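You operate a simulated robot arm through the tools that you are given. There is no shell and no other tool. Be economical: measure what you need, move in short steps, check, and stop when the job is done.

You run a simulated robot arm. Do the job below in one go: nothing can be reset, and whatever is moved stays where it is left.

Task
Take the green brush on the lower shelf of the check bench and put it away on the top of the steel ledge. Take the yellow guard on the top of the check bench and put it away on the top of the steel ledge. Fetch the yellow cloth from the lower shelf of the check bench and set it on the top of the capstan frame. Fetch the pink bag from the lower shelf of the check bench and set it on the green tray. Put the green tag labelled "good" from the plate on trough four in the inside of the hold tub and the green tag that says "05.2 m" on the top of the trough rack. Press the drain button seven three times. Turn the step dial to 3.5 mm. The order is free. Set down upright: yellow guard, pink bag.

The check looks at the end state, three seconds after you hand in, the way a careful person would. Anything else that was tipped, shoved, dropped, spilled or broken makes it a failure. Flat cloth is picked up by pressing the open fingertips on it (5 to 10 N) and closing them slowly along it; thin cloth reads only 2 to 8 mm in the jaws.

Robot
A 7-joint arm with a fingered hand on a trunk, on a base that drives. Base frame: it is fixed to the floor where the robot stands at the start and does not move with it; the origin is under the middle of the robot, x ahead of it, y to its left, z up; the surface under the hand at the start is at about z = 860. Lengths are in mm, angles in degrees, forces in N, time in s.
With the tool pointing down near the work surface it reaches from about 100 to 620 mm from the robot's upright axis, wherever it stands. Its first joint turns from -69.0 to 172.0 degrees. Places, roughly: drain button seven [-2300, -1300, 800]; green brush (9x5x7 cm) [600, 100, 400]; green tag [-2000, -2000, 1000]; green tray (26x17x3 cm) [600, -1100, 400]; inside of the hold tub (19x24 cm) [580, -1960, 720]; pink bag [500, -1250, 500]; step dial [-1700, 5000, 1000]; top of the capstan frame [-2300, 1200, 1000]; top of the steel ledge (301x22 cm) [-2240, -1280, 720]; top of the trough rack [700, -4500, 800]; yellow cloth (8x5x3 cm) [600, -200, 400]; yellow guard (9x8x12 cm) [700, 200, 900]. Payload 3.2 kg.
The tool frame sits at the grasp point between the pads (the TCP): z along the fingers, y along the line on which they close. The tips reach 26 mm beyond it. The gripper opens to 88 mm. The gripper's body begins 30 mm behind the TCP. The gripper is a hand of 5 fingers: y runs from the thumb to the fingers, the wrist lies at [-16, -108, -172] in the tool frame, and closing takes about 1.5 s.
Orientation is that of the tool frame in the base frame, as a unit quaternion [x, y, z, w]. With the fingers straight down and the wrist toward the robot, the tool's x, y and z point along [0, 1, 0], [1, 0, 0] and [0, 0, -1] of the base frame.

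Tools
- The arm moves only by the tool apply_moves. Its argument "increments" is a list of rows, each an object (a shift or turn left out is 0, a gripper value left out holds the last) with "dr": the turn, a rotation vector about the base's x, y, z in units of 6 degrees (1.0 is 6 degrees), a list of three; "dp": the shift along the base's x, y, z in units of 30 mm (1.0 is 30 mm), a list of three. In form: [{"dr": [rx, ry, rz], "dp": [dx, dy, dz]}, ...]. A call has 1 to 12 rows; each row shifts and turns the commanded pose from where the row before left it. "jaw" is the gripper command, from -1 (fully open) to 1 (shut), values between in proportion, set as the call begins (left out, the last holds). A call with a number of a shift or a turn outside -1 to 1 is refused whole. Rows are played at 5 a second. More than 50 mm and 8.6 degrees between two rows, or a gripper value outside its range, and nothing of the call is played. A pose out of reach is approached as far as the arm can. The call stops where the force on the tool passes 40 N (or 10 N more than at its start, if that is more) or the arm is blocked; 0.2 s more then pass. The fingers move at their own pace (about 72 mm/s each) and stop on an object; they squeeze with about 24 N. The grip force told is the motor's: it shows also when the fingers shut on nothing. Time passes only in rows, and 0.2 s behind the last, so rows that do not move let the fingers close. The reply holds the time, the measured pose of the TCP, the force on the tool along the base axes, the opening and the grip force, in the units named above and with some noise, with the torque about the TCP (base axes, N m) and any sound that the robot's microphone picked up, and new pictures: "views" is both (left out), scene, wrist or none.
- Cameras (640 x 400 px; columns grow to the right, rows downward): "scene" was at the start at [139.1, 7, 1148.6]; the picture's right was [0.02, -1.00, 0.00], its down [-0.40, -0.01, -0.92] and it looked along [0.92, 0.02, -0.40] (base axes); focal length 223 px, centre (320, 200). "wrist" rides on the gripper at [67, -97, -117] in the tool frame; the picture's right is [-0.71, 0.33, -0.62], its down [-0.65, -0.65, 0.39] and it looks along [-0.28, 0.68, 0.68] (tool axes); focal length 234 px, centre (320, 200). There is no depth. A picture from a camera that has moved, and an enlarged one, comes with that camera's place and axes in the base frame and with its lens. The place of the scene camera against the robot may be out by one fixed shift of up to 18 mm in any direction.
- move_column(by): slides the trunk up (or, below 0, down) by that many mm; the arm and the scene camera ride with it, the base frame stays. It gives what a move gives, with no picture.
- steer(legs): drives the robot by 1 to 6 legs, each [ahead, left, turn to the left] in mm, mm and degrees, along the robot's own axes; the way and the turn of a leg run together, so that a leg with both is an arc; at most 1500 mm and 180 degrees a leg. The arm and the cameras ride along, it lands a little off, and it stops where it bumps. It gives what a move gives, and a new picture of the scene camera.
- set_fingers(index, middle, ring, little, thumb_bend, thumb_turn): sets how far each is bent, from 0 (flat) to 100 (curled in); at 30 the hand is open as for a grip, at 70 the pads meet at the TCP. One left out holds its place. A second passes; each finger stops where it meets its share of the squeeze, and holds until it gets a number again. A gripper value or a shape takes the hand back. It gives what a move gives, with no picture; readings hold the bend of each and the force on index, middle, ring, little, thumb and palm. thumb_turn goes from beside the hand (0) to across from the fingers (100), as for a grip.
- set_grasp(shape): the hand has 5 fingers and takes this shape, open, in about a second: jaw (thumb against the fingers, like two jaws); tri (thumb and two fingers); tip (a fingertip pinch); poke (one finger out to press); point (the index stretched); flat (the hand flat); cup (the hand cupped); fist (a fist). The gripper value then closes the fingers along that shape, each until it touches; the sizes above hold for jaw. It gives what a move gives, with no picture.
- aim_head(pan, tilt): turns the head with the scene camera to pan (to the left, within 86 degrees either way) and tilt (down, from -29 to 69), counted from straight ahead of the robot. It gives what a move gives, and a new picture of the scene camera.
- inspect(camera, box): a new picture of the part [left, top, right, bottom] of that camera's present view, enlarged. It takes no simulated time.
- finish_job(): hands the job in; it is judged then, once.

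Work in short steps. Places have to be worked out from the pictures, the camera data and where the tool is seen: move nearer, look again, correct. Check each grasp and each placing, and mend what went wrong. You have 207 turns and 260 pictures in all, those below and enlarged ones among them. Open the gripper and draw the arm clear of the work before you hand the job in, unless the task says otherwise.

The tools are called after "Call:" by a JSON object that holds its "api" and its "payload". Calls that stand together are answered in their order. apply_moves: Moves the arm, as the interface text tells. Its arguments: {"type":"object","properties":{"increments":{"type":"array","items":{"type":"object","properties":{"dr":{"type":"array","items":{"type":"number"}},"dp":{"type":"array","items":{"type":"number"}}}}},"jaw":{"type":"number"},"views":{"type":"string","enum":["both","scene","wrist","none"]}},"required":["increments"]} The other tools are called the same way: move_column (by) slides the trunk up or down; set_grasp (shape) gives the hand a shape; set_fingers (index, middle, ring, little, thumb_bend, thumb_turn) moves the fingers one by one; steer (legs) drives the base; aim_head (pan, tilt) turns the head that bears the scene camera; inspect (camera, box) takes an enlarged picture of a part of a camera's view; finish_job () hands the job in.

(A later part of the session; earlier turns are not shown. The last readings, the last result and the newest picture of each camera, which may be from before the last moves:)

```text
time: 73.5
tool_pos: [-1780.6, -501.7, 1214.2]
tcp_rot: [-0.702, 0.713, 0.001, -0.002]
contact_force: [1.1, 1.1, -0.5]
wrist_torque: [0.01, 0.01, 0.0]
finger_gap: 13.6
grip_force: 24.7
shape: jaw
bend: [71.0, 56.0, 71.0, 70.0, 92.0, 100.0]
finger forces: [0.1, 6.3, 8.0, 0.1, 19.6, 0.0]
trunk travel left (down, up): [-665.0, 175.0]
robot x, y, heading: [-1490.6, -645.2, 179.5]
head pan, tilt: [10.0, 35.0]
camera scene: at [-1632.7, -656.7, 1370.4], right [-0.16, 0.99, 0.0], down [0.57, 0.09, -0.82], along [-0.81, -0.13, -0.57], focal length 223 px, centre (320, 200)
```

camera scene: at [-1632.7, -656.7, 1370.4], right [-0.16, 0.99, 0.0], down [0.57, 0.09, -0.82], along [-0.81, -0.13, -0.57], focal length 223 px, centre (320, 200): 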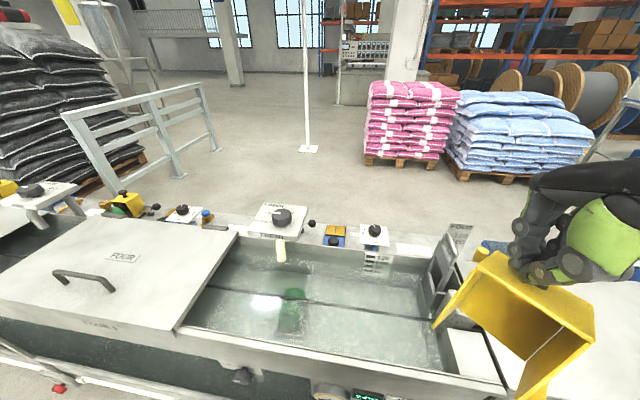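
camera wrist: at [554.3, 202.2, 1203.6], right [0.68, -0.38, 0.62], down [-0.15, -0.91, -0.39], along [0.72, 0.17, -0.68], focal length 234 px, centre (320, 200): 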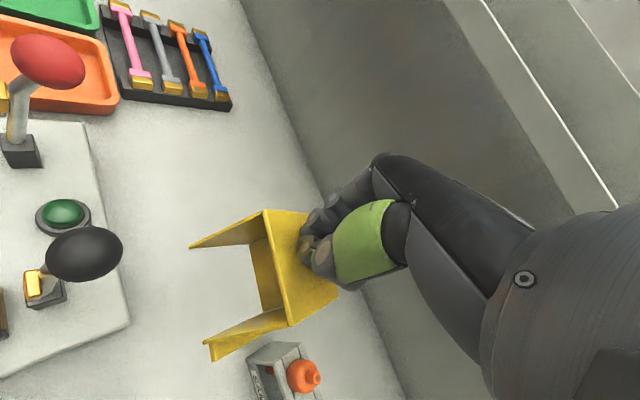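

The view is clear now. I'll enlarge the ledge.

Call:
{"api": "inspect", "payload": {"camera": "scene", "box": [230, 180, 480, 336]}}

Call:
{"api": "inspect", "payload": {"camera": "scene", "box": [0, 160, 240, 310]}}

```text
2.56 times, centred on (355, 258) of scene
camera zoom: at [-1632.7, -656.7, 1370.4], right [-0.16, 0.99, 0.0], down [0.57, 0.09, -0.82], along [-0.81, -0.13, -0.57], focal length 570 px, centre (230, 52)
```

zoom: 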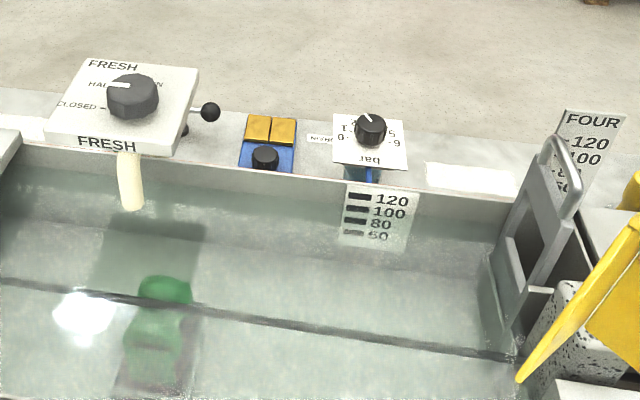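

```text
2.67 times, centred on (120, 235) of scene
camera zoom: at [-1632.7, -656.7, 1370.4], right [-0.16, 0.99, 0.0], down [0.57, 0.09, -0.82], along [-0.81, -0.13, -0.57], focal length 594 px, centre (853, 107)
```

zoom: 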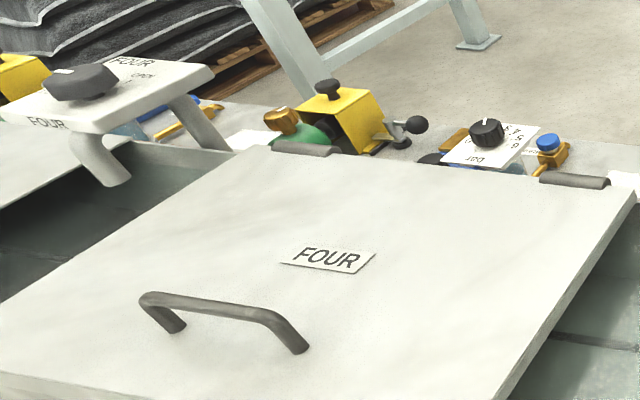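

The spot near y≈-390 is free but sits behind a tall gate handle. I'll check the ledge's +y end, behind the cover and cabinet.

Call:
{"api": "steer", "payload": {"legs": [[-100, 0, 0], [0, -600, 0]]}}

Call:
{"api": "inspect", "payload": {"camera": "scene", "box": [60, 160, 460, 400]}}

```text
time: 77.7
tool_pos: [-1670.6, 107.4, 1213.7]
tcp_rot: [-0.701, 0.713, 0.001, -0.001]
contact_force: [0.7, 0.8, -1.1]
wrist_torque: [-0.02, 0.0, -0.01]
finger_gap: 13.7
grip_force: 24.3
shape: jaw
bend: [71.0, 56.0, 71.0, 70.0, 92.0, 100.0]
finger forces: [0.1, 6.2, 7.8, 0.0, 19.7, 0.1]
trunk travel left (down, up): [-665.0, 175.0]
robot x, y, heading: [-1388.1, -40.2, 179.2]
head pan, tilt: [10.0, 35.0]
camera scene: at [-1523.2, -47.5, 1370.4], right [-0.16, 0.99, 0.0], down [0.57, 0.09, -0.82], along [-0.81, -0.13, -0.57], focal length 223 px, centre (320, 200)
```

scene: 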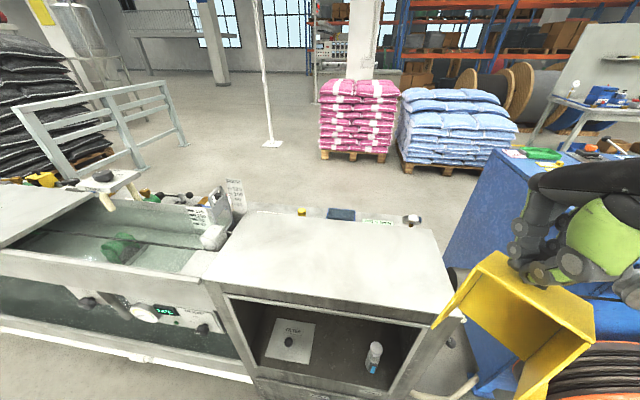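

```text
1.60 times, centred on (260, 280) of scene
camera zoom: at [-1523.2, -47.5, 1370.4], right [-0.16, 0.99, 0.0], down [0.57, 0.09, -0.82], along [-0.81, -0.13, -0.57], focal length 356 px, centre (416, 72)
```

zoom: 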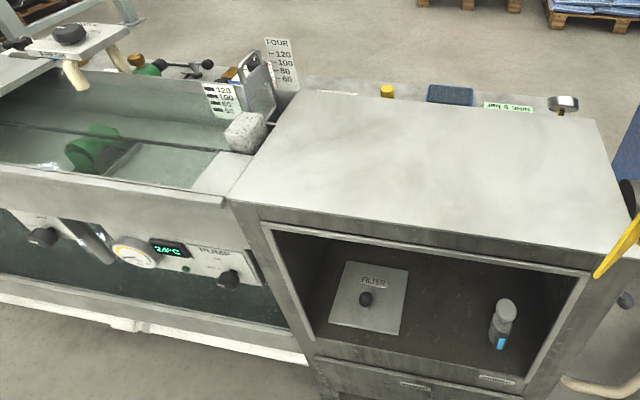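

That end is crowded too. I'll look at the −y half of the ledge, where the tags and drain buttons are.

Call:
{"api": "steer", "payload": {"legs": [[60, 1380, 0]]}}

Call:
{"api": "inspect", "payload": {"camera": "scene", "box": [0, 150, 320, 350]}}

Call:
{"api": "inspect", "payload": {"camera": "scene", "box": [200, 160, 520, 360]}}

```text
time: 84.5
tool_pos: [-1750.8, -1255.3, 1214.6]
tcp_rot: [-0.701, 0.713, 0.001, -0.001]
contact_force: [0.0, -0.3, -0.5]
wrist_torque: [-0.04, -0.01, 0.03]
finger_gap: 13.8
grip_force: 23.9
shape: jaw
bend: [71.0, 56.0, 71.0, 70.0, 92.0, 100.0]
finger forces: [0.1, 6.2, 7.9, 0.0, 19.9, 0.2]
trunk travel left (down, up): [-665.0, 175.0]
robot x, y, heading: [-1459.7, -1402.1, 179.0]
head pan, tilt: [10.0, 35.0]
camera scene: at [-1603.6, -1411.1, 1370.4], right [-0.16, 0.99, 0.0], down [0.57, 0.09, -0.82], along [-0.81, -0.13, -0.57], focal length 223 px, centre (320, 200)
```

scene: 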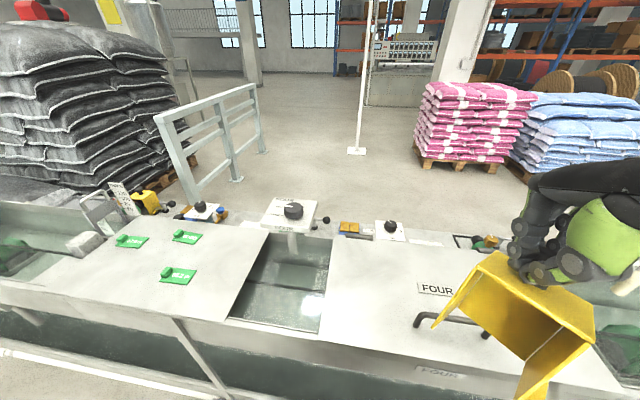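

```text
2.00 times, centred on (160, 250) of scene
camera zoom: at [-1603.6, -1411.1, 1370.4], right [-0.16, 0.99, 0.0], down [0.57, 0.09, -0.82], along [-0.81, -0.13, -0.57], focal length 446 px, centre (640, 100)
```

zoom: 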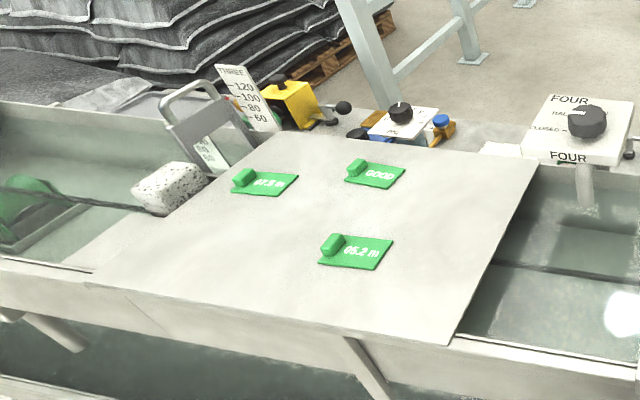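

```text
2.00 times, centred on (360, 260) of scene
camera zoom: at [-1603.6, -1411.1, 1370.4], right [-0.16, 0.99, 0.0], down [0.57, 0.09, -0.82], along [-0.81, -0.13, -0.57], focal length 446 px, centre (240, 80)
```

zoom: 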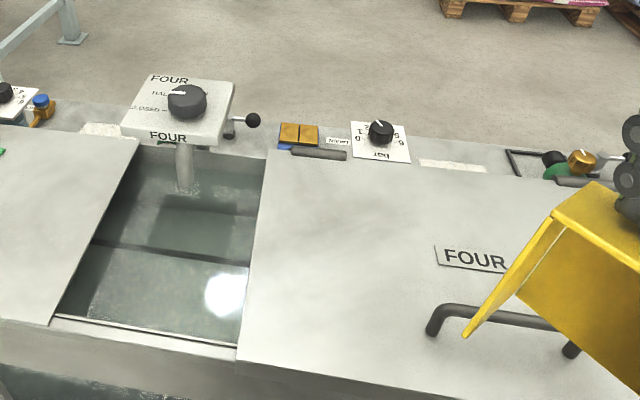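

I can see three tags on the plate ("67.8 m", "GOOD", "05.2 m"), and a free labelled stretch of ledge near y≈-1095 behind the low lid. I'll zoom in on that stretch and on the button area.

Call:
{"api": "inspect", "payload": {"camera": "scene", "box": [320, 205, 500, 275]}}

Call:
{"api": "inspect", "payload": {"camera": "scene", "box": [130, 180, 330, 260]}}

```text
3.56 times, centred on (410, 240) of scene
camera zoom: at [-1603.6, -1411.1, 1370.4], right [-0.16, 0.99, 0.0], down [0.57, 0.09, -0.82], along [-0.81, -0.13, -0.57], focal length 792 px, centre (0, 58)
```

zoom: 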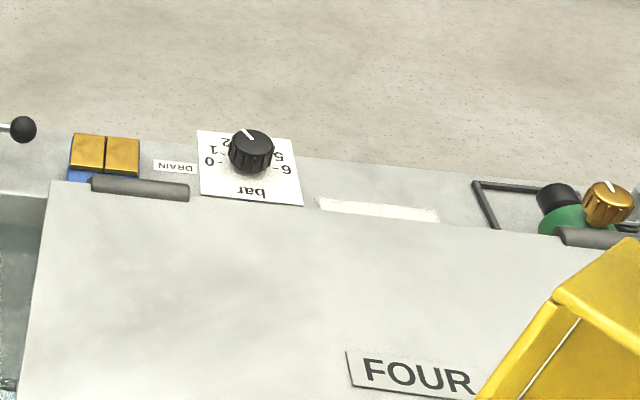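

```text
3.20 times, centred on (230, 220) of scene
camera zoom: at [-1603.6, -1411.1, 1370.4], right [-0.16, 0.99, 0.0], down [0.57, 0.09, -0.82], along [-0.81, -0.13, -0.57], focal length 713 px, centre (608, 136)
```

zoom: 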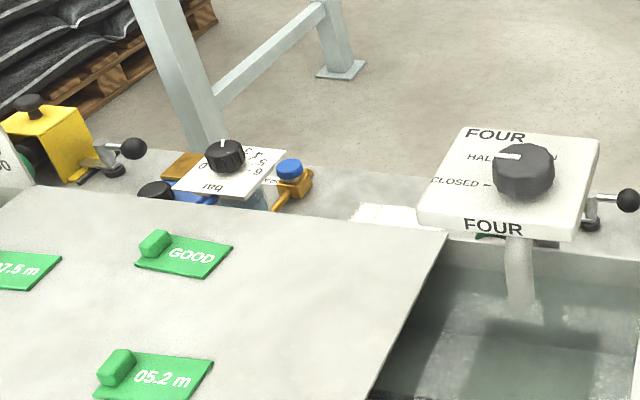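

Labels read "DRAIN" beside a bar gauge. Next I'll check the floor clearance ahead of the base to see how close I can park for placing the guard near [-2240, -1125].

Call:
{"api": "steer", "payload": {"legs": [[40, -280, 1]]}}

Call:
{"api": "aim_head", "payload": {"pan": 0, "tilt": 69}}

```text
time: 86.5
tool_pos: [-1791.7, -981.9, 1214.0]
tcp_rot: [-0.706, 0.708, 0.0, 0.0]
contact_force: [0.6, 0.5, -0.9]
wrist_torque: [-0.02, 0.02, -0.01]
finger_gap: 13.6
grip_force: 23.8
shape: jaw
bend: [71.0, 56.0, 71.0, 70.0, 92.0, 100.0]
finger forces: [0.1, 6.1, 7.8, 0.1, 19.9, 0.0]
trunk travel left (down, up): [-665.0, 175.0]
robot x, y, heading: [-1502.3, -1120.3, -179.7]
head pan, tilt: [10.0, 35.0]
camera scene: at [-1641.6, -1133.9, 1370.4], right [-0.17, 0.98, 0.0], down [0.56, 0.1, -0.82], along [-0.81, -0.14, -0.57], focal length 223 px, centre (320, 200)
```

scene: 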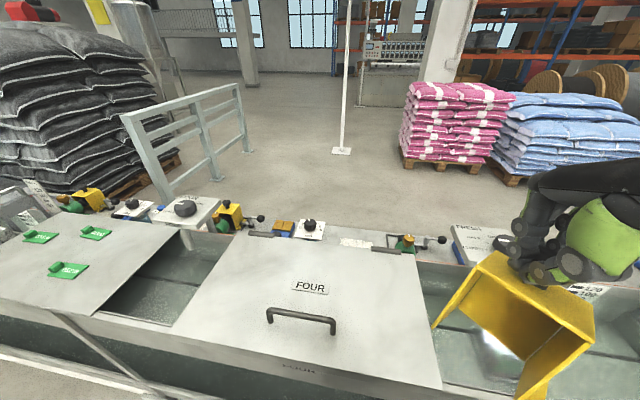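

```text
time: 87.4
tool_pos: [-1791.6, -981.6, 1214.8]
tcp_rot: [-0.707, 0.707, 0.0, -0.001]
contact_force: [0.1, 0.3, -1.4]
wrist_torque: [-0.04, -0.01, 0.02]
finger_gap: 13.6
grip_force: 23.5
shape: jaw
bend: [71.0, 56.0, 71.0, 70.0, 92.0, 100.0]
finger forces: [0.1, 6.4, 7.9, 0.0, 19.9, 0.1]
trunk travel left (down, up): [-665.0, 175.0]
robot x, y, heading: [-1502.2, -1124.7, -180.2]
head pan, tilt: [0.0, 68.8]
camera scene: at [-1610.8, -1119.0, 1326.7], right [0.0, 1.0, 0.0], down [0.93, 0.0, -0.36], along [-0.36, 0.0, -0.93], focal length 223 px, centre (320, 200)
```

scene: 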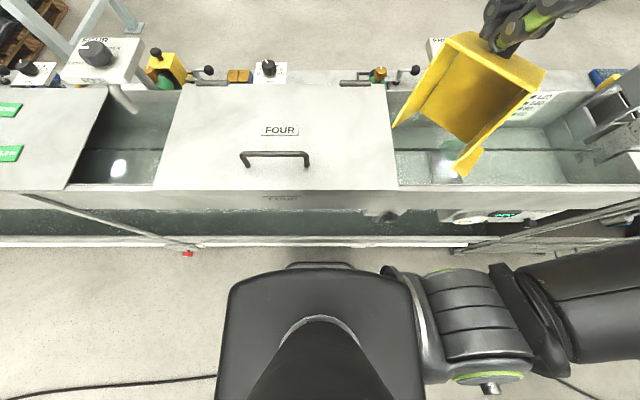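

There's about 90 mm of gap left. I'll zoom in on the target stretch from this view.

Call:
{"api": "inspect", "payload": {"camera": "scene", "box": [220, 40, 440, 178]}}

```text
2.90 times, centred on (330, 109) of scene
camera zoom: at [-1610.8, -1119.0, 1326.7], right [0.0, 1.0, 0.0], down [0.93, 0.0, -0.36], along [-0.36, 0.0, -0.93], focal length 646 px, centre (291, 464)
```

zoom: 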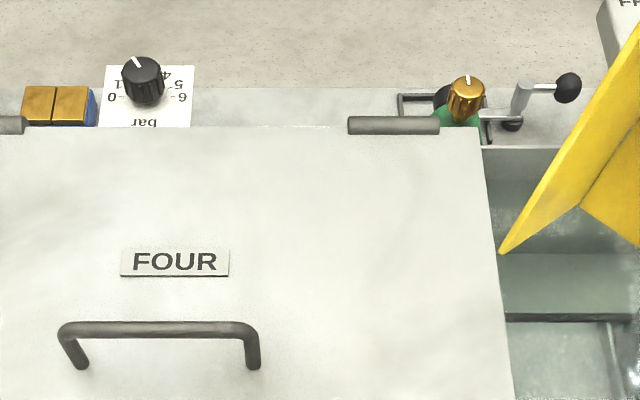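

The free window on the ledge runs y≈-1229 to -981. I'll raise the trunk, close the gap and extend the arm at shoulder height over the lid, then lower with the trunk.

Call:
{"api": "move_column", "payload": {"by": 140}}

Call:
{"api": "steer", "payload": {"legs": [[52, 0, 0]]}}

Call:
{"api": "apply_moves", "payload": {"increments": [{"dp": [-0.5, -1, -1]}, {"dp": [-0.5, -1, -1]}, {"dp": [-0.5, -1, -1]}, {"dp": [-0.5, -1, -1]}, {"dp": [-1, -1, -1]}, {"dp": [-1, -0.4, -1]}, {"dp": [-1, 0, -1]}, {"dp": [-1, 0, -1]}, {"dp": [-1, 0, -1]}, {"dp": [-1, 0, -0.6]}]}}

```text
time: 89.1
tool_pos: [-1790.7, -982.4, 1354.6]
tcp_rot: [-0.707, 0.708, 0.0, -0.001]
contact_force: [-0.6, -1.1, -0.9]
wrist_torque: [-0.03, -0.03, 0.01]
finger_gap: 13.6
grip_force: 24.1
shape: jaw
bend: [71.0, 56.0, 71.0, 70.0, 92.0, 100.0]
finger forces: [0.0, 6.0, 7.9, 0.0, 20.0, 0.0]
trunk travel left (down, up): [-805.0, 35.0]
robot x, y, heading: [-1501.4, -1122.1, -179.8]
head pan, tilt: [0.0, 68.8]
```

```text
time: 90.0
tool_pos: [-1841.8, -980.9, 1355.6]
tcp_rot: [-0.707, 0.707, 0.002, -0.002]
contact_force: [-0.3, 0.5, -1.0]
wrist_torque: [0.01, 0.04, 0.0]
finger_gap: 13.8
grip_force: 24.7
shape: jaw
bend: [71.0, 56.0, 71.0, 70.0, 92.0, 100.0]
finger forces: [0.1, 6.1, 7.9, 0.0, 20.2, 0.1]
trunk travel left (down, up): [-805.0, 35.0]
robot x, y, heading: [-1552.4, -1122.6, -180.0]
head pan, tilt: [0.0, 68.8]
camera scene: at [-1660.7, -1119.3, 1466.8], right [0.0, 1.0, 0.0], down [0.93, 0.0, -0.36], along [-0.36, 0.0, -0.93], focal length 223 px, centre (320, 200)
```

scene: 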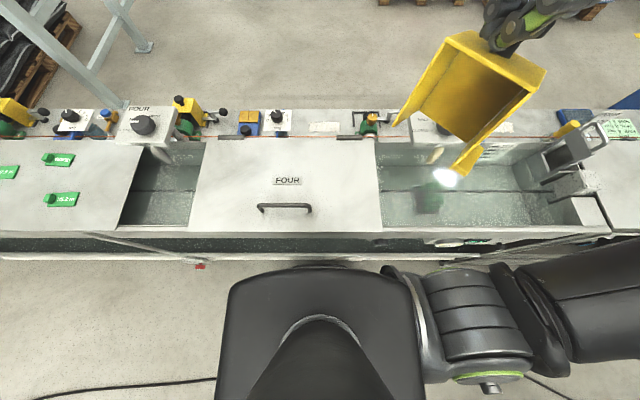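

```text
refused: row 5 steps farther than a row can; nothing moved
```

That view shows the whole ledge; I'll inspect it while it's clear. The arm rows were refused because one step was too long, so I'll resend them shorter.

Call:
{"api": "inspect", "payload": {"camera": "scene", "box": [220, 90, 400, 180]}}

Call:
{"api": "inspect", "payload": {"camera": "scene", "box": [0, 80, 230, 220]}}

Call:
{"api": "apply_moves", "payload": {"increments": [{"dp": [-0.5, -0.9, -0.9]}, {"dp": [-0.5, -0.9, -0.9]}, {"dp": [-0.5, -0.9, -0.9]}, {"dp": [-0.5, -0.9, -0.9]}, {"dp": [-0.9, -0.9, -0.9]}, {"dp": [-1, -0.9, -0.9]}, {"dp": [-1, 0, -1]}, {"dp": [-1, 0, -1]}, {"dp": [-1, 0, -1]}, {"dp": [-1, 0, -0.9]}]}}

```text
3.56 times, centred on (310, 135) of scene
camera zoom: at [-1660.7, -1119.3, 1466.8], right [0.0, 1.0, 0.0], down [0.93, 0.0, -0.36], along [-0.36, 0.0, -0.93], focal length 792 px, centre (356, 431)
```

zoom: 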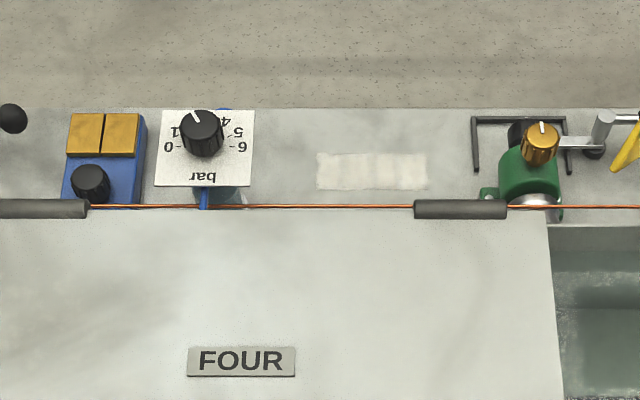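

```text
2.78 times, centred on (115, 150) of scene
camera zoom: at [-1660.7, -1119.3, 1466.8], right [0.0, 1.0, 0.0], down [0.93, 0.0, -0.36], along [-0.36, 0.0, -0.93], focal length 620 px, centre (890, 339)
```

zoom: 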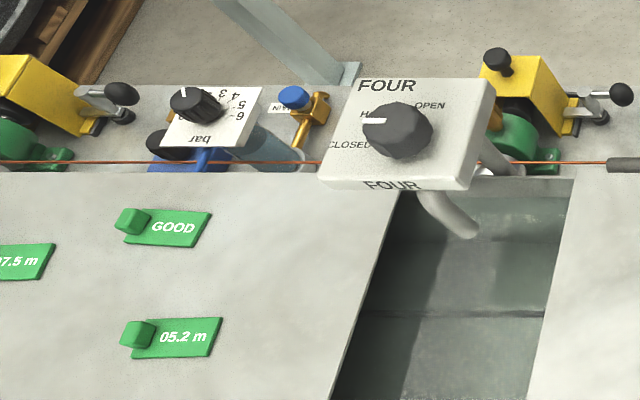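

```text
time: 92.2
tool_pos: [-2085.3, -1145.6, 1072.5]
tcp_rot: [0.708, -0.706, 0.0, 0.0]
contact_force: [0.2, 0.0, -0.8]
wrist_torque: [-0.03, -0.02, 0.0]
finger_gap: 13.7
grip_force: 24.2
shape: jaw
bend: [71.0, 56.0, 71.0, 70.0, 92.0, 100.0]
finger forces: [0.1, 6.1, 7.8, 0.1, 21.9, 0.0]
trunk travel left (down, up): [-805.0, 35.0]
robot x, y, heading: [-1552.9, -1119.3, -180.1]
head pan, tilt: [0.0, 68.8]
camera scene: at [-1665.1, -1119.6, 1466.5], right [0.0, 1.0, 0.0], down [0.93, 0.0, -0.36], along [-0.36, 0.0, -0.93], focal length 223 px, centre (320, 200)
camera wrist: at [-1988.4, -1213.2, 1190.7], right [-0.33, 0.71, 0.62], down [0.65, 0.65, -0.39], along [-0.68, 0.28, -0.68], focal length 234 px, centre (320, 200)
```

scene: 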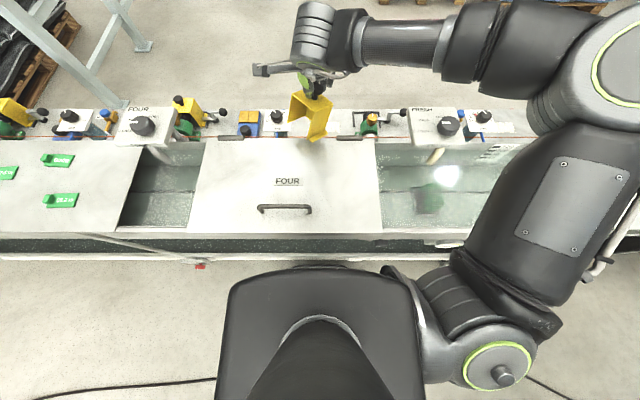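
wrist: 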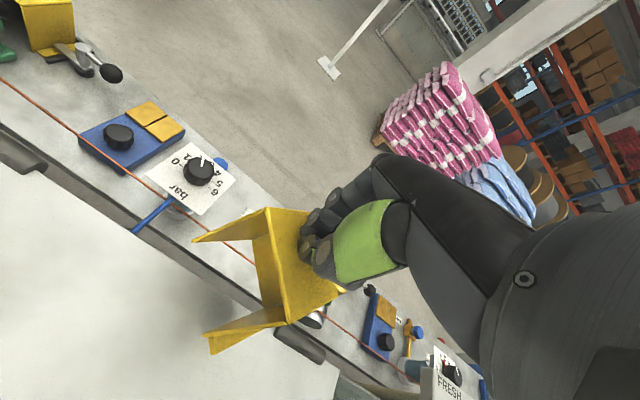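

The view over the ledge is excellent: the guard hangs clear above the lid. A copper wire runs along the ledge's inner edge (x≈-2160), so I want the guard at x≈-2250. I'll extend to see how far the arm reaches.

Call:
{"api": "apply_moves", "payload": {"increments": [{"dp": [-1, 0, -0.4]}, {"dp": [-1, 0, -0.4]}, {"dp": [-1, 0, -0.4]}, {"dp": [-1, 0, 0]}, {"dp": [-1, 0, 0]}, {"dp": [-0.5, 0, 0]}]}}

```text
time: 93.7
tool_pos: [-2247.5, -1146.0, 1037.7]
tcp_rot: [0.707, -0.707, 0.0, 0.001]
contact_force: [-0.8, 0.0, -0.6]
wrist_torque: [0.02, 0.01, 0.0]
finger_gap: 13.6
grip_force: 23.7
shape: jaw
bend: [71.0, 56.0, 71.0, 70.0, 92.0, 100.0]
finger forces: [0.2, 6.0, 7.6, 0.1, 21.8, 0.1]
trunk travel left (down, up): [-805.0, 35.0]
robot x, y, heading: [-1552.4, -1119.8, -180.2]
head pan, tilt: [0.0, 68.8]
camera scene: at [-1663.5, -1119.8, 1466.6], right [0.0, 1.0, 0.0], down [0.93, 0.0, -0.36], along [-0.36, 0.0, -0.93], focal length 223 px, centre (320, 200)
camera wrist: at [-2150.1, -1213.2, 1153.9], right [-0.33, 0.71, 0.62], down [0.65, 0.65, -0.39], along [-0.68, 0.28, -0.68], focal length 234 px, centre (320, 200)
```

scene: 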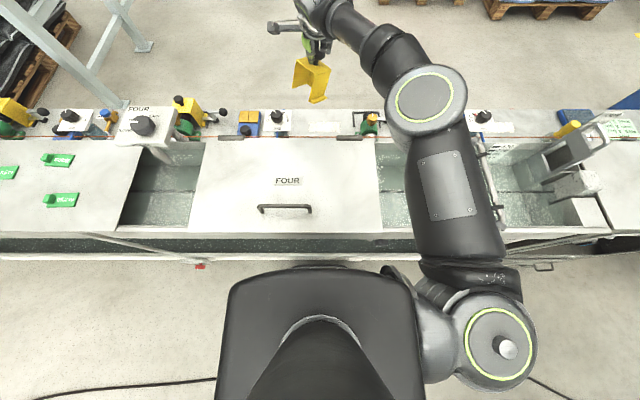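
wrist: 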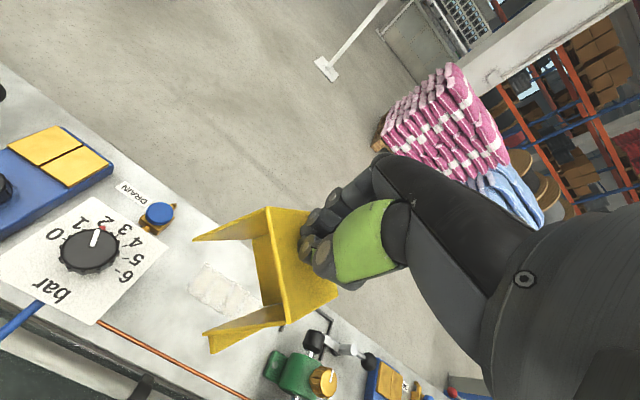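

It reaches well. The blue button by the "DRAIN" label at about [-2293, -1271] is the drain button. The guard's flange hangs at x≈-2169, too near the wire, so I'll push 30 mm further out before lowering with the trunk.

Call:
{"api": "apply_moves", "payload": {"increments": [{"dp": [-0.6, 0.2, 0]}, {"dp": [-0.5, 0, 0]}], "views": "none"}}

Call:
{"api": "move_column", "payload": {"by": -150}}

Call:
{"api": "apply_moves", "payload": {"increments": [{}]}}

```text
time: 94.2
tool_pos: [-2263.7, -1130.4, 1036.1]
tcp_rot: [0.707, -0.707, 0.0, 0.001]
contact_force: [0.5, 1.0, -0.3]
wrist_torque: [-0.05, 0.04, -0.04]
finger_gap: 13.4
grip_force: 23.8
shape: jaw
bend: [71.0, 56.0, 71.0, 70.0, 92.0, 100.0]
finger forces: [0.4, 6.0, 7.7, 0.0, 0.0, 0.0]
out of reach, approached as far as the arm can: row 2
trunk travel left (down, up): [-805.0, 35.0]
robot x, y, heading: [-1549.3, -1123.6, -179.9]
head pan, tilt: [0.0, 68.8]
```

```text
time: 96.0
tool_pos: [-2264.4, -1134.5, 886.9]
tcp_rot: [-0.707, 0.707, 0.002, -0.001]
contact_force: [-0.2, 0.4, -1.4]
wrist_torque: [0.0, 0.0, -0.02]
finger_gap: 13.8
grip_force: 23.8
shape: jaw
bend: [71.0, 56.0, 71.0, 70.0, 92.0, 100.0]
finger forces: [0.3, 6.0, 7.7, 0.0, 0.0, 0.0]
trunk travel left (down, up): [-655.0, 185.0]
robot x, y, heading: [-1554.5, -1122.9, -179.9]
head pan, tilt: [0.0, 68.8]
```

```text
time: 96.4
tool_pos: [-2264.1, -1133.8, 886.1]
tcp_rot: [0.707, -0.707, -0.001, 0.0]
contact_force: [-0.6, 0.5, -1.3]
wrist_torque: [0.0, 0.0, -0.03]
finger_gap: 13.6
grip_force: 23.8
shape: jaw
bend: [71.0, 56.0, 71.0, 70.0, 92.0, 100.0]
finger forces: [0.3, 6.1, 7.7, 0.0, 0.0, 0.0]
trunk travel left (down, up): [-655.0, 185.0]
robot x, y, heading: [-1555.8, -1123.8, -179.9]
head pan, tilt: [0.0, 68.8]
camera scene: at [-1663.0, -1119.3, 1316.7], right [0.0, 1.0, 0.0], down [0.93, 0.0, -0.36], along [-0.36, 0.0, -0.93], focal length 223 px, centre (320, 200)
camera wrist: at [-2167.5, -1200.6, 1003.5], right [-0.33, 0.71, 0.62], down [0.65, 0.65, -0.39], along [-0.68, 0.28, -0.68], focal length 234 px, centre (320, 200)
```

scene: 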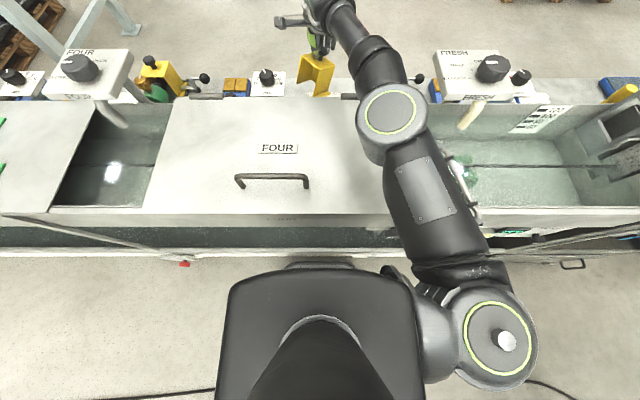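
wrist: 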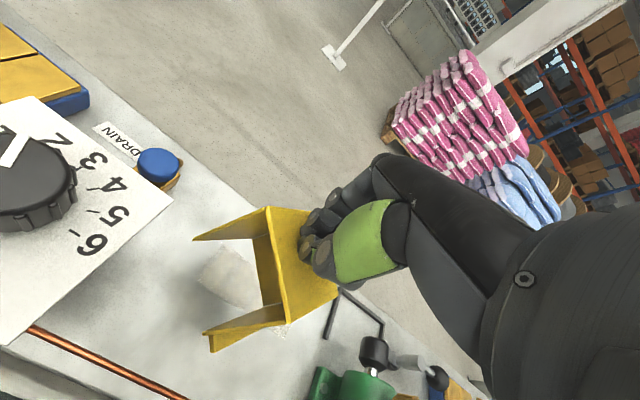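

Nearly down, with everything clear around the guard. I'll lower the rest in small steps and watch the force.

Call:
{"api": "move_column", "payload": {"by": -36}}

Call:
{"api": "apply_moves", "payload": {"increments": [{"dp": [0, 0, -0.12]}, {"dp": [0, 0, -0.1]}], "views": "wrist"}}

```text
time: 97.2
tool_pos: [-2264.0, -1133.6, 850.1]
tcp_rot: [0.707, -0.707, -0.001, 0.001]
contact_force: [-0.6, 0.2, -1.4]
wrist_torque: [0.0, 0.02, -0.02]
finger_gap: 13.7
grip_force: 23.8
shape: jaw
bend: [71.0, 56.0, 71.0, 70.0, 92.0, 100.0]
finger forces: [0.2, 6.1, 7.7, 0.1, 0.0, 0.0]
trunk travel left (down, up): [-619.0, 221.0]
robot x, y, heading: [-1553.8, -1127.5, -179.9]
head pan, tilt: [0.0, 68.8]
```

```text
time: 97.8
tool_pos: [-2266.1, -1132.8, 845.1]
tcp_rot: [-0.707, 0.707, 0.001, -0.001]
contact_force: [0.8, -0.2, -1.4]
wrist_torque: [0.0, 0.03, 0.01]
finger_gap: 13.3
grip_force: 24.5
shape: jaw
bend: [71.0, 56.0, 71.0, 70.0, 92.0, 100.0]
finger forces: [0.3, 6.0, 7.6, 0.1, 0.0, 0.0]
trunk travel left (down, up): [-619.0, 221.0]
robot x, y, heading: [-1554.9, -1121.1, -180.0]
head pan, tilt: [0.0, 68.8]
camera wrist: at [-2167.3, -1200.7, 960.8], right [-0.33, 0.71, 0.62], down [0.65, 0.65, -0.39], along [-0.68, 0.28, -0.68], focal length 234 px, centre (320, 200)
```

wrist: 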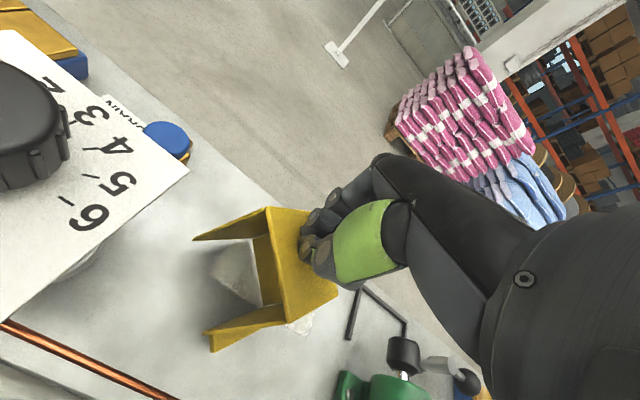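

Call:
{"api": "apply_moves", "payload": {"increments": [{"dp": [0, 0, -0.08]}, {"dp": [0, 0, -0.08]}, {"dp": [0, 0, -0.08]}], "views": "none"}}

```text
time: 98.6
tool_pos: [-2263.2, -1133.5, 839.2]
tcp_rot: [0.708, -0.707, -0.002, 0.003]
contact_force: [0.1, -1.2, 8.1]
wrist_torque: [0.05, -0.09, 0.02]
finger_gap: 13.4
grip_force: 24.5
shape: jaw
bend: [71.0, 56.0, 71.0, 70.0, 92.0, 100.0]
finger forces: [0.7, 6.3, 7.7, 0.1, 0.0, 0.1]
trunk travel left (down, up): [-619.0, 221.0]
robot x, y, heading: [-1553.6, -1124.4, -180.0]
head pan, tilt: [0.0, 68.8]
```

The upward force of 8 N shows contact at TCP z≈839. I'll open the gripper, wait, and then rise.

Call:
{"api": "apply_moves", "payload": {"increments": [{}, {}, {}, {}, {}, {}, {}, {}], "jaw": -1, "views": "wrist"}}

```text
time: 100.4
tool_pos: [-2264.7, -1133.6, 837.3]
tcp_rot: [0.707, -0.707, -0.003, 0.001]
contact_force: [-0.2, -0.5, -0.4]
wrist_torque: [-0.04, 0.02, 0.0]
finger_gap: 87.7
grip_force: 0.0
shape: jaw
bend: [30.0, 30.0, 30.0, 30.0, 30.0, 97.0]
finger forces: [0.1, 0.0, 0.0, 0.1, 0.3, 0.0]
trunk travel left (down, up): [-619.0, 221.0]
robot x, y, heading: [-1554.8, -1122.0, -179.8]
head pan, tilt: [0.0, 68.8]
camera wrist: at [-2167.4, -1200.1, 954.0], right [-0.33, 0.71, 0.62], down [0.65, 0.65, -0.39], along [-0.68, 0.28, -0.68], focal length 234 px, centre (320, 200)
```

wrist: 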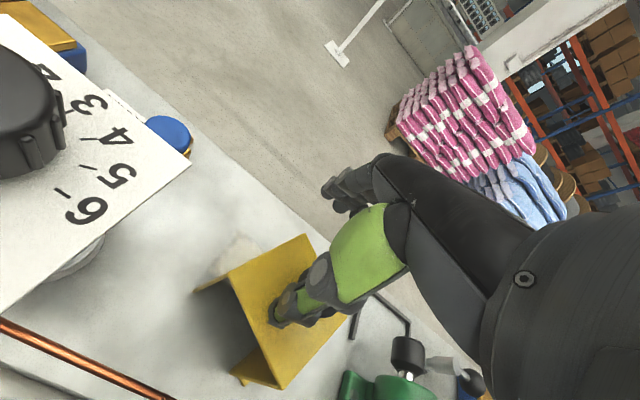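

Released. I'll rise straight up with the trunk and check.

Call:
{"api": "move_column", "payload": {"by": 150}}

Call:
{"api": "apply_moves", "payload": {"increments": [{}], "views": "wrist"}}

```text
time: 102.2
tool_pos: [-2265.0, -1132.8, 986.8]
tcp_rot: [0.707, -0.707, -0.001, 0.0]
contact_force: [-0.6, 0.2, 0.3]
wrist_torque: [0.04, 0.0, -0.02]
finger_gap: 87.6
grip_force: 0.0
shape: jaw
bend: [30.0, 30.0, 30.0, 30.0, 30.0, 97.0]
finger forces: [0.0, 0.0, 0.0, 0.1, 0.0, 0.0]
trunk travel left (down, up): [-769.0, 71.0]
robot x, y, heading: [-1551.8, -1122.1, -179.9]
head pan, tilt: [0.0, 68.8]
```

```text
time: 102.5
tool_pos: [-2265.0, -1133.2, 986.7]
tcp_rot: [0.707, -0.707, -0.001, 0.001]
contact_force: [0.6, -0.1, 0.4]
wrist_torque: [0.01, -0.05, 0.02]
finger_gap: 87.9
grip_force: 0.0
shape: jaw
bend: [30.0, 30.0, 30.0, 30.0, 30.0, 97.0]
finger forces: [0.0, 0.1, 0.0, 0.0, 0.0, 0.0]
trunk travel left (down, up): [-769.0, 71.0]
robot x, y, heading: [-1554.9, -1121.8, -179.8]
head pan, tilt: [0.0, 68.8]
camera wrist: at [-2167.5, -1200.1, 1103.9], right [-0.33, 0.71, 0.62], down [0.65, 0.65, -0.39], along [-0.68, 0.28, -0.68], focal length 234 px, centre (320, 200)
```

wrist: 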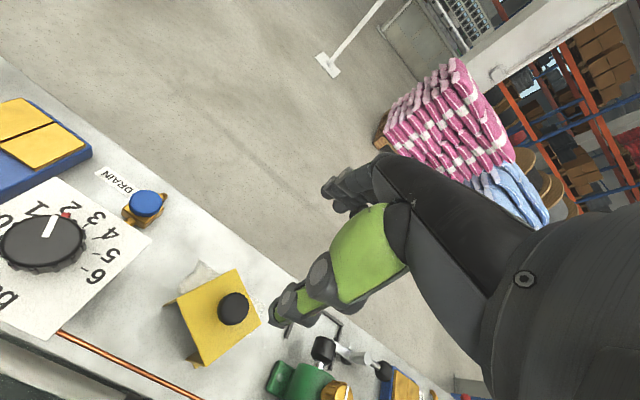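

The guard stands upright on the ledge. While here I'll press the drain button; first I'll check that its label says seven.

Call:
{"api": "inspect", "payload": {"camera": "wrist", "box": [70, 150, 230, 250]}}

```text
4.00 times, centred on (150, 200) of wrist
camera zoom: at [-2167.5, -1200.1, 1103.9], right [-0.33, 0.71, 0.62], down [0.65, 0.65, -0.39], along [-0.68, 0.28, -0.68], focal length 937 px, centre (1000, 200)
```

zoom: 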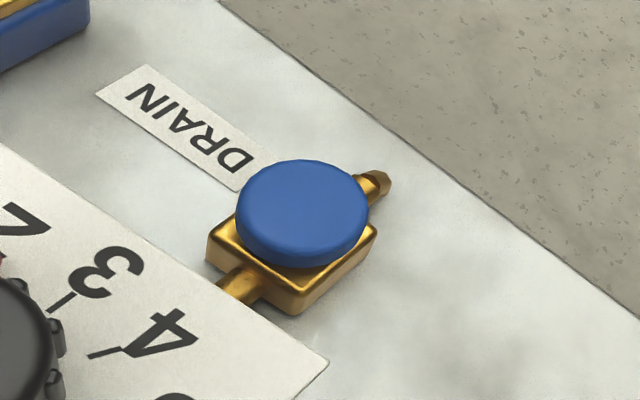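

No number, but this is the only drain button at about [-2300, -1300]; its top is at roughly [-2295, -1272, 759]. I'll take the poke shape and see where the fingertip lies.

Call:
{"api": "set_grasp", "payload": {"shape": "poke"}}

Call:
{"api": "apply_moves", "payload": {"increments": [{"dp": [0.5, -1, 0.3]}, {"dp": [0.5, -1, 0]}, {"dp": [0.3, -1, 0]}, {"dp": [0, -1, 0]}, {"dp": [0, -0.7, 0]}]}}

```text
time: 103.5
tool_pos: [-2263.1, -1132.1, 986.6]
tcp_rot: [-0.707, 0.707, 0.001, -0.002]
contact_force: [0.4, -0.2, 0.6]
wrist_torque: [0.02, -0.03, 0.03]
finger_gap: 0.0
grip_force: 0.0
shape: poke
bend: [70.0, 70.0, 99.0, 99.0, 0.0, 100.0]
finger forces: [0.0, 0.1, 0.0, 0.0, 0.0, 0.1]
trunk travel left (down, up): [-769.0, 71.0]
robot x, y, heading: [-1552.9, -1126.3, -179.7]
head pan, tilt: [0.0, 68.8]
```

```text
time: 104.7
tool_pos: [-2215.3, -1254.5, 993.5]
tcp_rot: [-0.706, 0.708, 0.001, -0.001]
contact_force: [-0.2, 0.2, 0.2]
wrist_torque: [0.01, 0.01, 0.03]
finger_gap: 0.0
grip_force: 0.0
shape: poke
bend: [70.0, 70.0, 99.0, 99.0, 0.0, 100.0]
finger forces: [0.1, 0.0, 0.0, 0.0, 0.0, 0.1]
out of reach, approached as far as the arm can: row 4, 5
trunk travel left (down, up): [-769.0, 71.0]
robot x, y, heading: [-1555.5, -1122.6, -179.9]
head pan, tilt: [0.0, 68.8]
camera scene: at [-1662.6, -1119.0, 1430.7], right [0.0, 1.0, 0.0], down [0.93, 0.0, -0.36], along [-0.36, 0.0, -0.93], focal length 223 px, centre (320, 200)
camera wrist: at [-2118.4, -1321.1, 1110.3], right [-0.33, 0.71, 0.62], down [0.65, 0.65, -0.39], along [-0.68, 0.28, -0.68], focal length 234 px, centre (320, 200)
```

scene: 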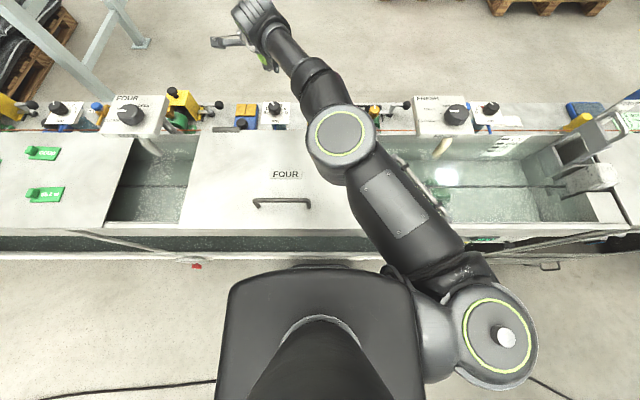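
wrist: 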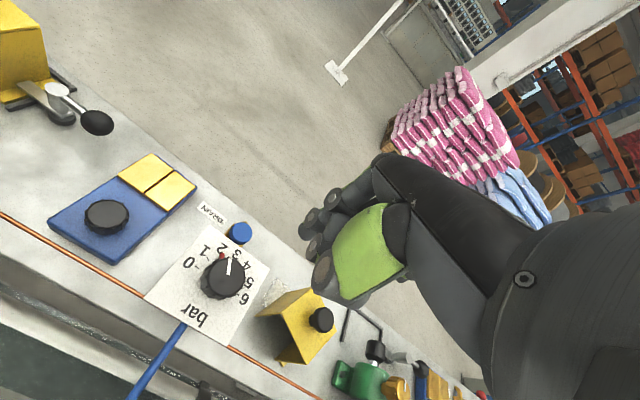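

The bar gauge knob (top z≈861) stands between me and the button, so pressing from here would hit it. I'll press it later from the far side. Next are the tags: I'll draw the arm back and drive to y≈-1900.

Call:
{"api": "apply_moves", "payload": {"increments": [{"dp": [1, 0, 0.5]}, {"dp": [1, 0, 0.5]}, {"dp": [1, 0, 0]}, {"dp": [1, 0, 0]}, {"dp": [1, 0.3, 0]}, {"dp": [1, 0.3, 0]}, {"dp": [1, 0.3, 0]}, {"dp": [1, 0.3, 0]}, {"dp": [1, 0.3, 0]}, {"dp": [1, 0, 0]}], "views": "none"}}

Call:
{"api": "steer", "payload": {"legs": [[-40, 0, 0], [0, 760, 0]]}}

Call:
{"api": "set_grasp", "payload": {"shape": "jaw"}}

Call:
{"api": "aim_head", "payload": {"pan": 0, "tilt": 60}}

```text
time: 106.8
tool_pos: [-1914.2, -1213.5, 1021.4]
tcp_rot: [0.707, -0.707, -0.002, 0.001]
contact_force: [0.7, 0.0, -0.9]
wrist_torque: [0.01, 0.04, 0.0]
finger_gap: 0.0
grip_force: 0.1
shape: poke
bend: [70.0, 70.0, 99.0, 99.0, 0.0, 100.0]
finger forces: [0.1, 0.1, 0.1, 0.1, 0.1, 0.1]
trunk travel left (down, up): [-769.0, 71.0]
robot x, y, heading: [-1553.6, -1122.8, -179.9]
head pan, tilt: [0.0, 68.8]
```

```text
time: 111.5
tool_pos: [-1877.6, -1973.5, 1021.0]
tcp_rot: [-0.704, 0.71, 0.001, -0.001]
contact_force: [0.2, 0.5, -0.6]
wrist_torque: [-0.01, -0.01, -0.01]
finger_gap: 0.0
grip_force: 0.0
shape: poke
bend: [70.0, 70.0, 99.0, 99.0, 0.0, 100.0]
finger forces: [0.0, 0.1, 0.0, 0.0, 0.0, 0.0]
trunk travel left (down, up): [-769.0, 71.0]
robot x, y, heading: [-1518.5, -1887.5, 179.8]
head pan, tilt: [0.0, 68.8]
camera scene: at [-1624.6, -1880.9, 1430.7], right [0.01, 1.0, 0.0], down [0.93, -0.01, -0.36], along [-0.36, 0.0, -0.93], focal length 223 px, centre (320, 200)
```

scene: 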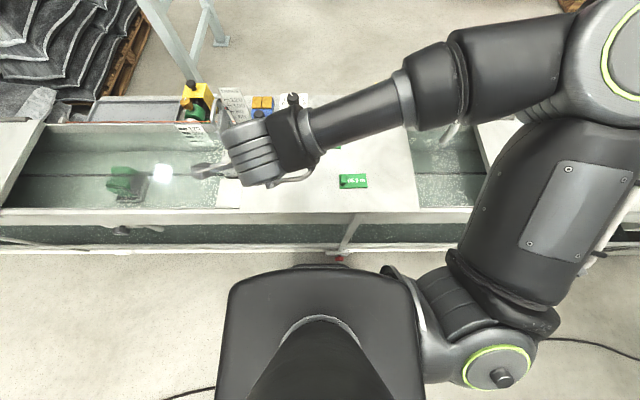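

```text
time: 112.3
tool_pos: [-1878.0, -1972.6, 1022.2]
tcp_rot: [-0.705, 0.71, 0.001, -0.001]
contact_force: [-0.4, 0.5, 1.1]
wrist_torque: [0.01, 0.03, -0.04]
finger_gap: 88.0
grip_force: 0.2
shape: jaw
bend: [30.0, 30.0, 30.0, 30.0, 30.0, 97.0]
finger forces: [0.0, 0.0, 0.0, 0.0, 0.1, 0.1]
trunk travel left (down, up): [-769.0, 71.0]
robot x, y, heading: [-1515.0, -1884.2, 179.5]
head pan, tilt: [0.0, 68.8]
```

```text
time: 113.0
tool_pos: [-1877.4, -1973.1, 1020.1]
tcp_rot: [-0.705, 0.709, 0.001, -0.002]
contact_force: [0.4, 0.2, 0.2]
wrist_torque: [-0.04, -0.02, -0.03]
finger_gap: 87.8
grip_force: 0.0
shape: jaw
bend: [30.0, 30.0, 30.0, 30.0, 30.0, 97.0]
finger forces: [0.0, 0.0, 0.0, 0.0, 0.0, 0.0]
trunk travel left (down, up): [-769.0, 71.0]
robot x, y, heading: [-1511.7, -1887.7, 179.3]
head pan, tilt: [0.0, 60.0]
camera scene: at [-1635.3, -1880.8, 1440.0], right [0.01, 1.0, 0.0], down [0.87, 0.0, -0.5], along [-0.5, 0.0, -0.87], focal length 223 px, centre (320, 200)
```

scene: 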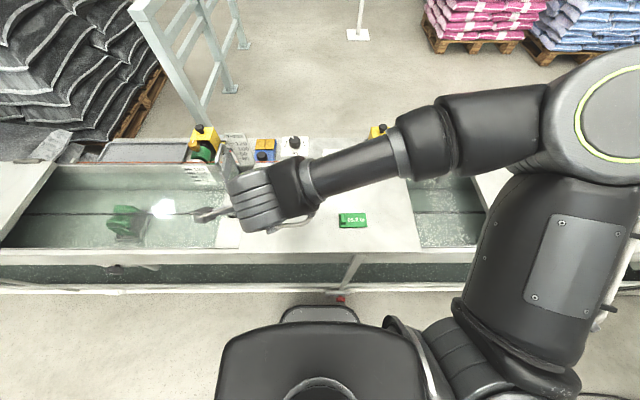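

Comparing views puts the plate top at z≈920, with the GOOD tag near [-1996, -1857] and 05.2 near [-1873, -1797]. I'll bring the hand over for a wrist view.

Call:
{"api": "apply_moves", "payload": {"increments": [{"dp": [0, 1, 0.5]}, {"dp": [-0.6, 1, 0.5]}, {"dp": [-0.8, 1, 0.3]}, {"dp": [-0.8, 0.5, 0]}, {"dp": [-0.8, 0, 0]}]}}

```text
time: 114.2
tool_pos: [-1969.4, -1870.0, 1059.5]
tcp_rot: [-0.704, 0.71, 0.001, -0.001]
contact_force: [0.2, -0.8, -0.4]
wrist_torque: [0.0, 0.01, -0.03]
finger_gap: 88.0
grip_force: 0.1
shape: jaw
bend: [30.0, 30.0, 30.0, 30.0, 30.0, 97.0]
finger forces: [0.0, 0.0, 0.0, 0.0, 0.0, 0.0]
trunk travel left (down, up): [-769.0, 71.0]
robot x, y, heading: [-1511.9, -1885.3, 179.7]
head pan, tilt: [0.0, 60.0]
camera scene: at [-1636.6, -1881.5, 1440.0], right [0.01, 1.0, 0.0], down [0.87, 0.0, -0.5], along [-0.5, 0.0, -0.87], focal length 223 px, centre (320, 200)
camera wrist: at [-1873.4, -1937.2, 1176.2], right [-0.33, 0.71, 0.62], down [0.66, 0.65, -0.39], along [-0.68, 0.28, -0.68], focal length 234 px, centre (320, 200)
```

scene: 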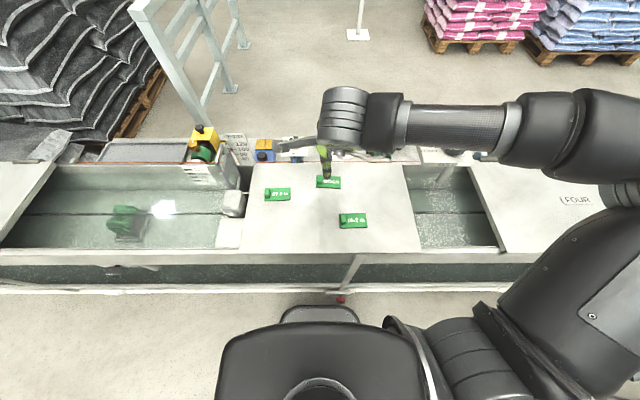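
wrist: 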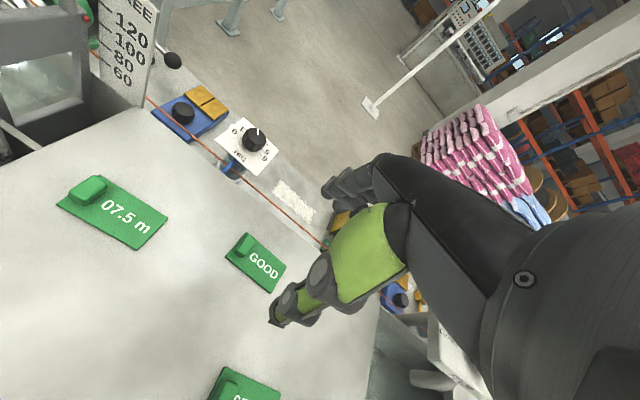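

The GOOD tag's nub is at about [-1987, -1888]. I'll switch to a fingertip pinch, centre over it and come down partway.

Call:
{"api": "set_grasp", "payload": {"shape": "tip"}}

Call:
{"api": "apply_moves", "payload": {"increments": [{"dp": [-0.5, -0.65, 0]}, {"dp": [0, 0, -0.8]}, {"dp": [0, 0, -0.8]}, {"dp": [0, 0, -0.5]}]}}

Call:
{"api": "inspect", "payload": {"camera": "wrist", "box": [200, 180, 400, 305]}}

```text
time: 115.2
tool_pos: [-1968.8, -1868.9, 1060.7]
tcp_rot: [-0.704, 0.71, 0.001, -0.001]
contact_force: [0.1, 0.3, 0.8]
wrist_torque: [0.0, 0.0, 0.0]
finger_gap: 88.0
grip_force: 0.0
shape: tip
bend: [30.0, 98.0, 99.0, 99.0, 30.0, 97.0]
finger forces: [0.1, 0.0, 0.1, 0.0, 0.0, 0.1]
trunk travel left (down, up): [-769.0, 71.0]
robot x, y, heading: [-1515.7, -1884.6, 179.8]
head pan, tilt: [0.0, 60.0]
```

```text
time: 116.2
tool_pos: [-1982.3, -1886.1, 997.4]
tcp_rot: [-0.704, 0.71, 0.0, -0.001]
contact_force: [-0.2, 0.7, -0.1]
wrist_torque: [0.01, -0.01, 0.0]
finger_gap: 87.7
grip_force: 0.0
shape: tip
bend: [30.0, 98.0, 99.0, 99.0, 30.0, 97.0]
finger forces: [0.1, 0.1, 0.1, 0.0, 0.0, 0.0]
trunk travel left (down, up): [-769.0, 71.0]
robot x, y, heading: [-1518.5, -1887.0, 179.9]
head pan, tilt: [0.0, 60.0]
camera scene: at [-1635.5, -1880.8, 1440.1], right [0.01, 1.0, 0.0], down [0.87, 0.0, -0.5], along [-0.5, 0.0, -0.87], focal length 223 px, centre (320, 200)
camera wrist: at [-1885.5, -1955.2, 1113.8], right [-0.33, 0.71, 0.62], down [0.66, 0.64, -0.39], along [-0.68, 0.28, -0.68], focal length 234 px, centre (320, 200)
```

scene: 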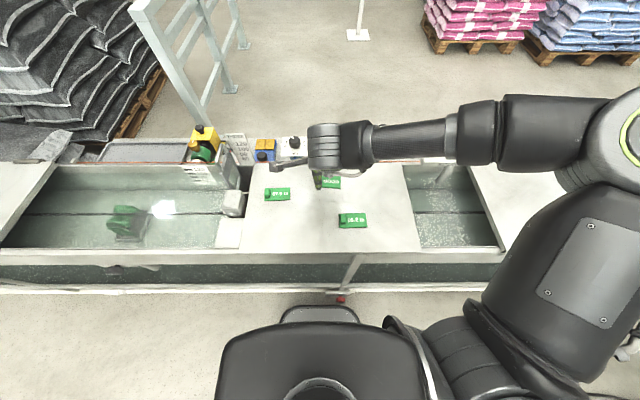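
wrist: 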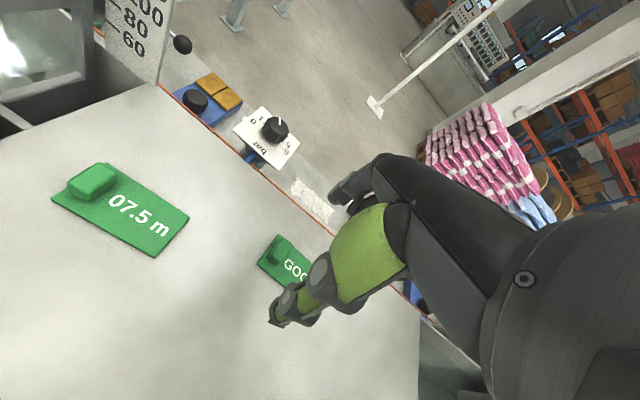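

```text
3.20 times, centred on (300, 242) of wrist
camera zoom: at [-1885.5, -1955.2, 1113.8], right [-0.33, 0.71, 0.62], down [0.66, 0.64, -0.39], along [-0.68, 0.28, -0.68], focal length 749 px, centre (384, 64)
```

zoom: 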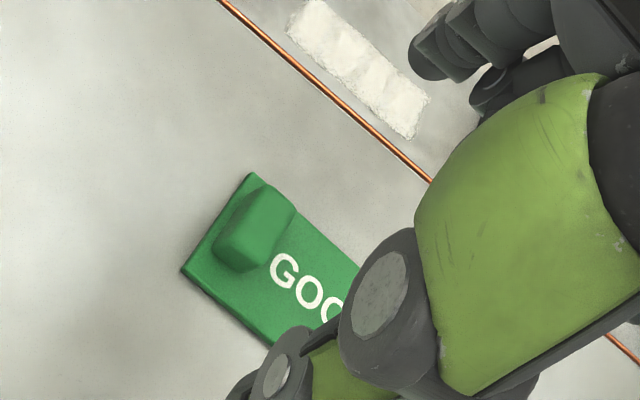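

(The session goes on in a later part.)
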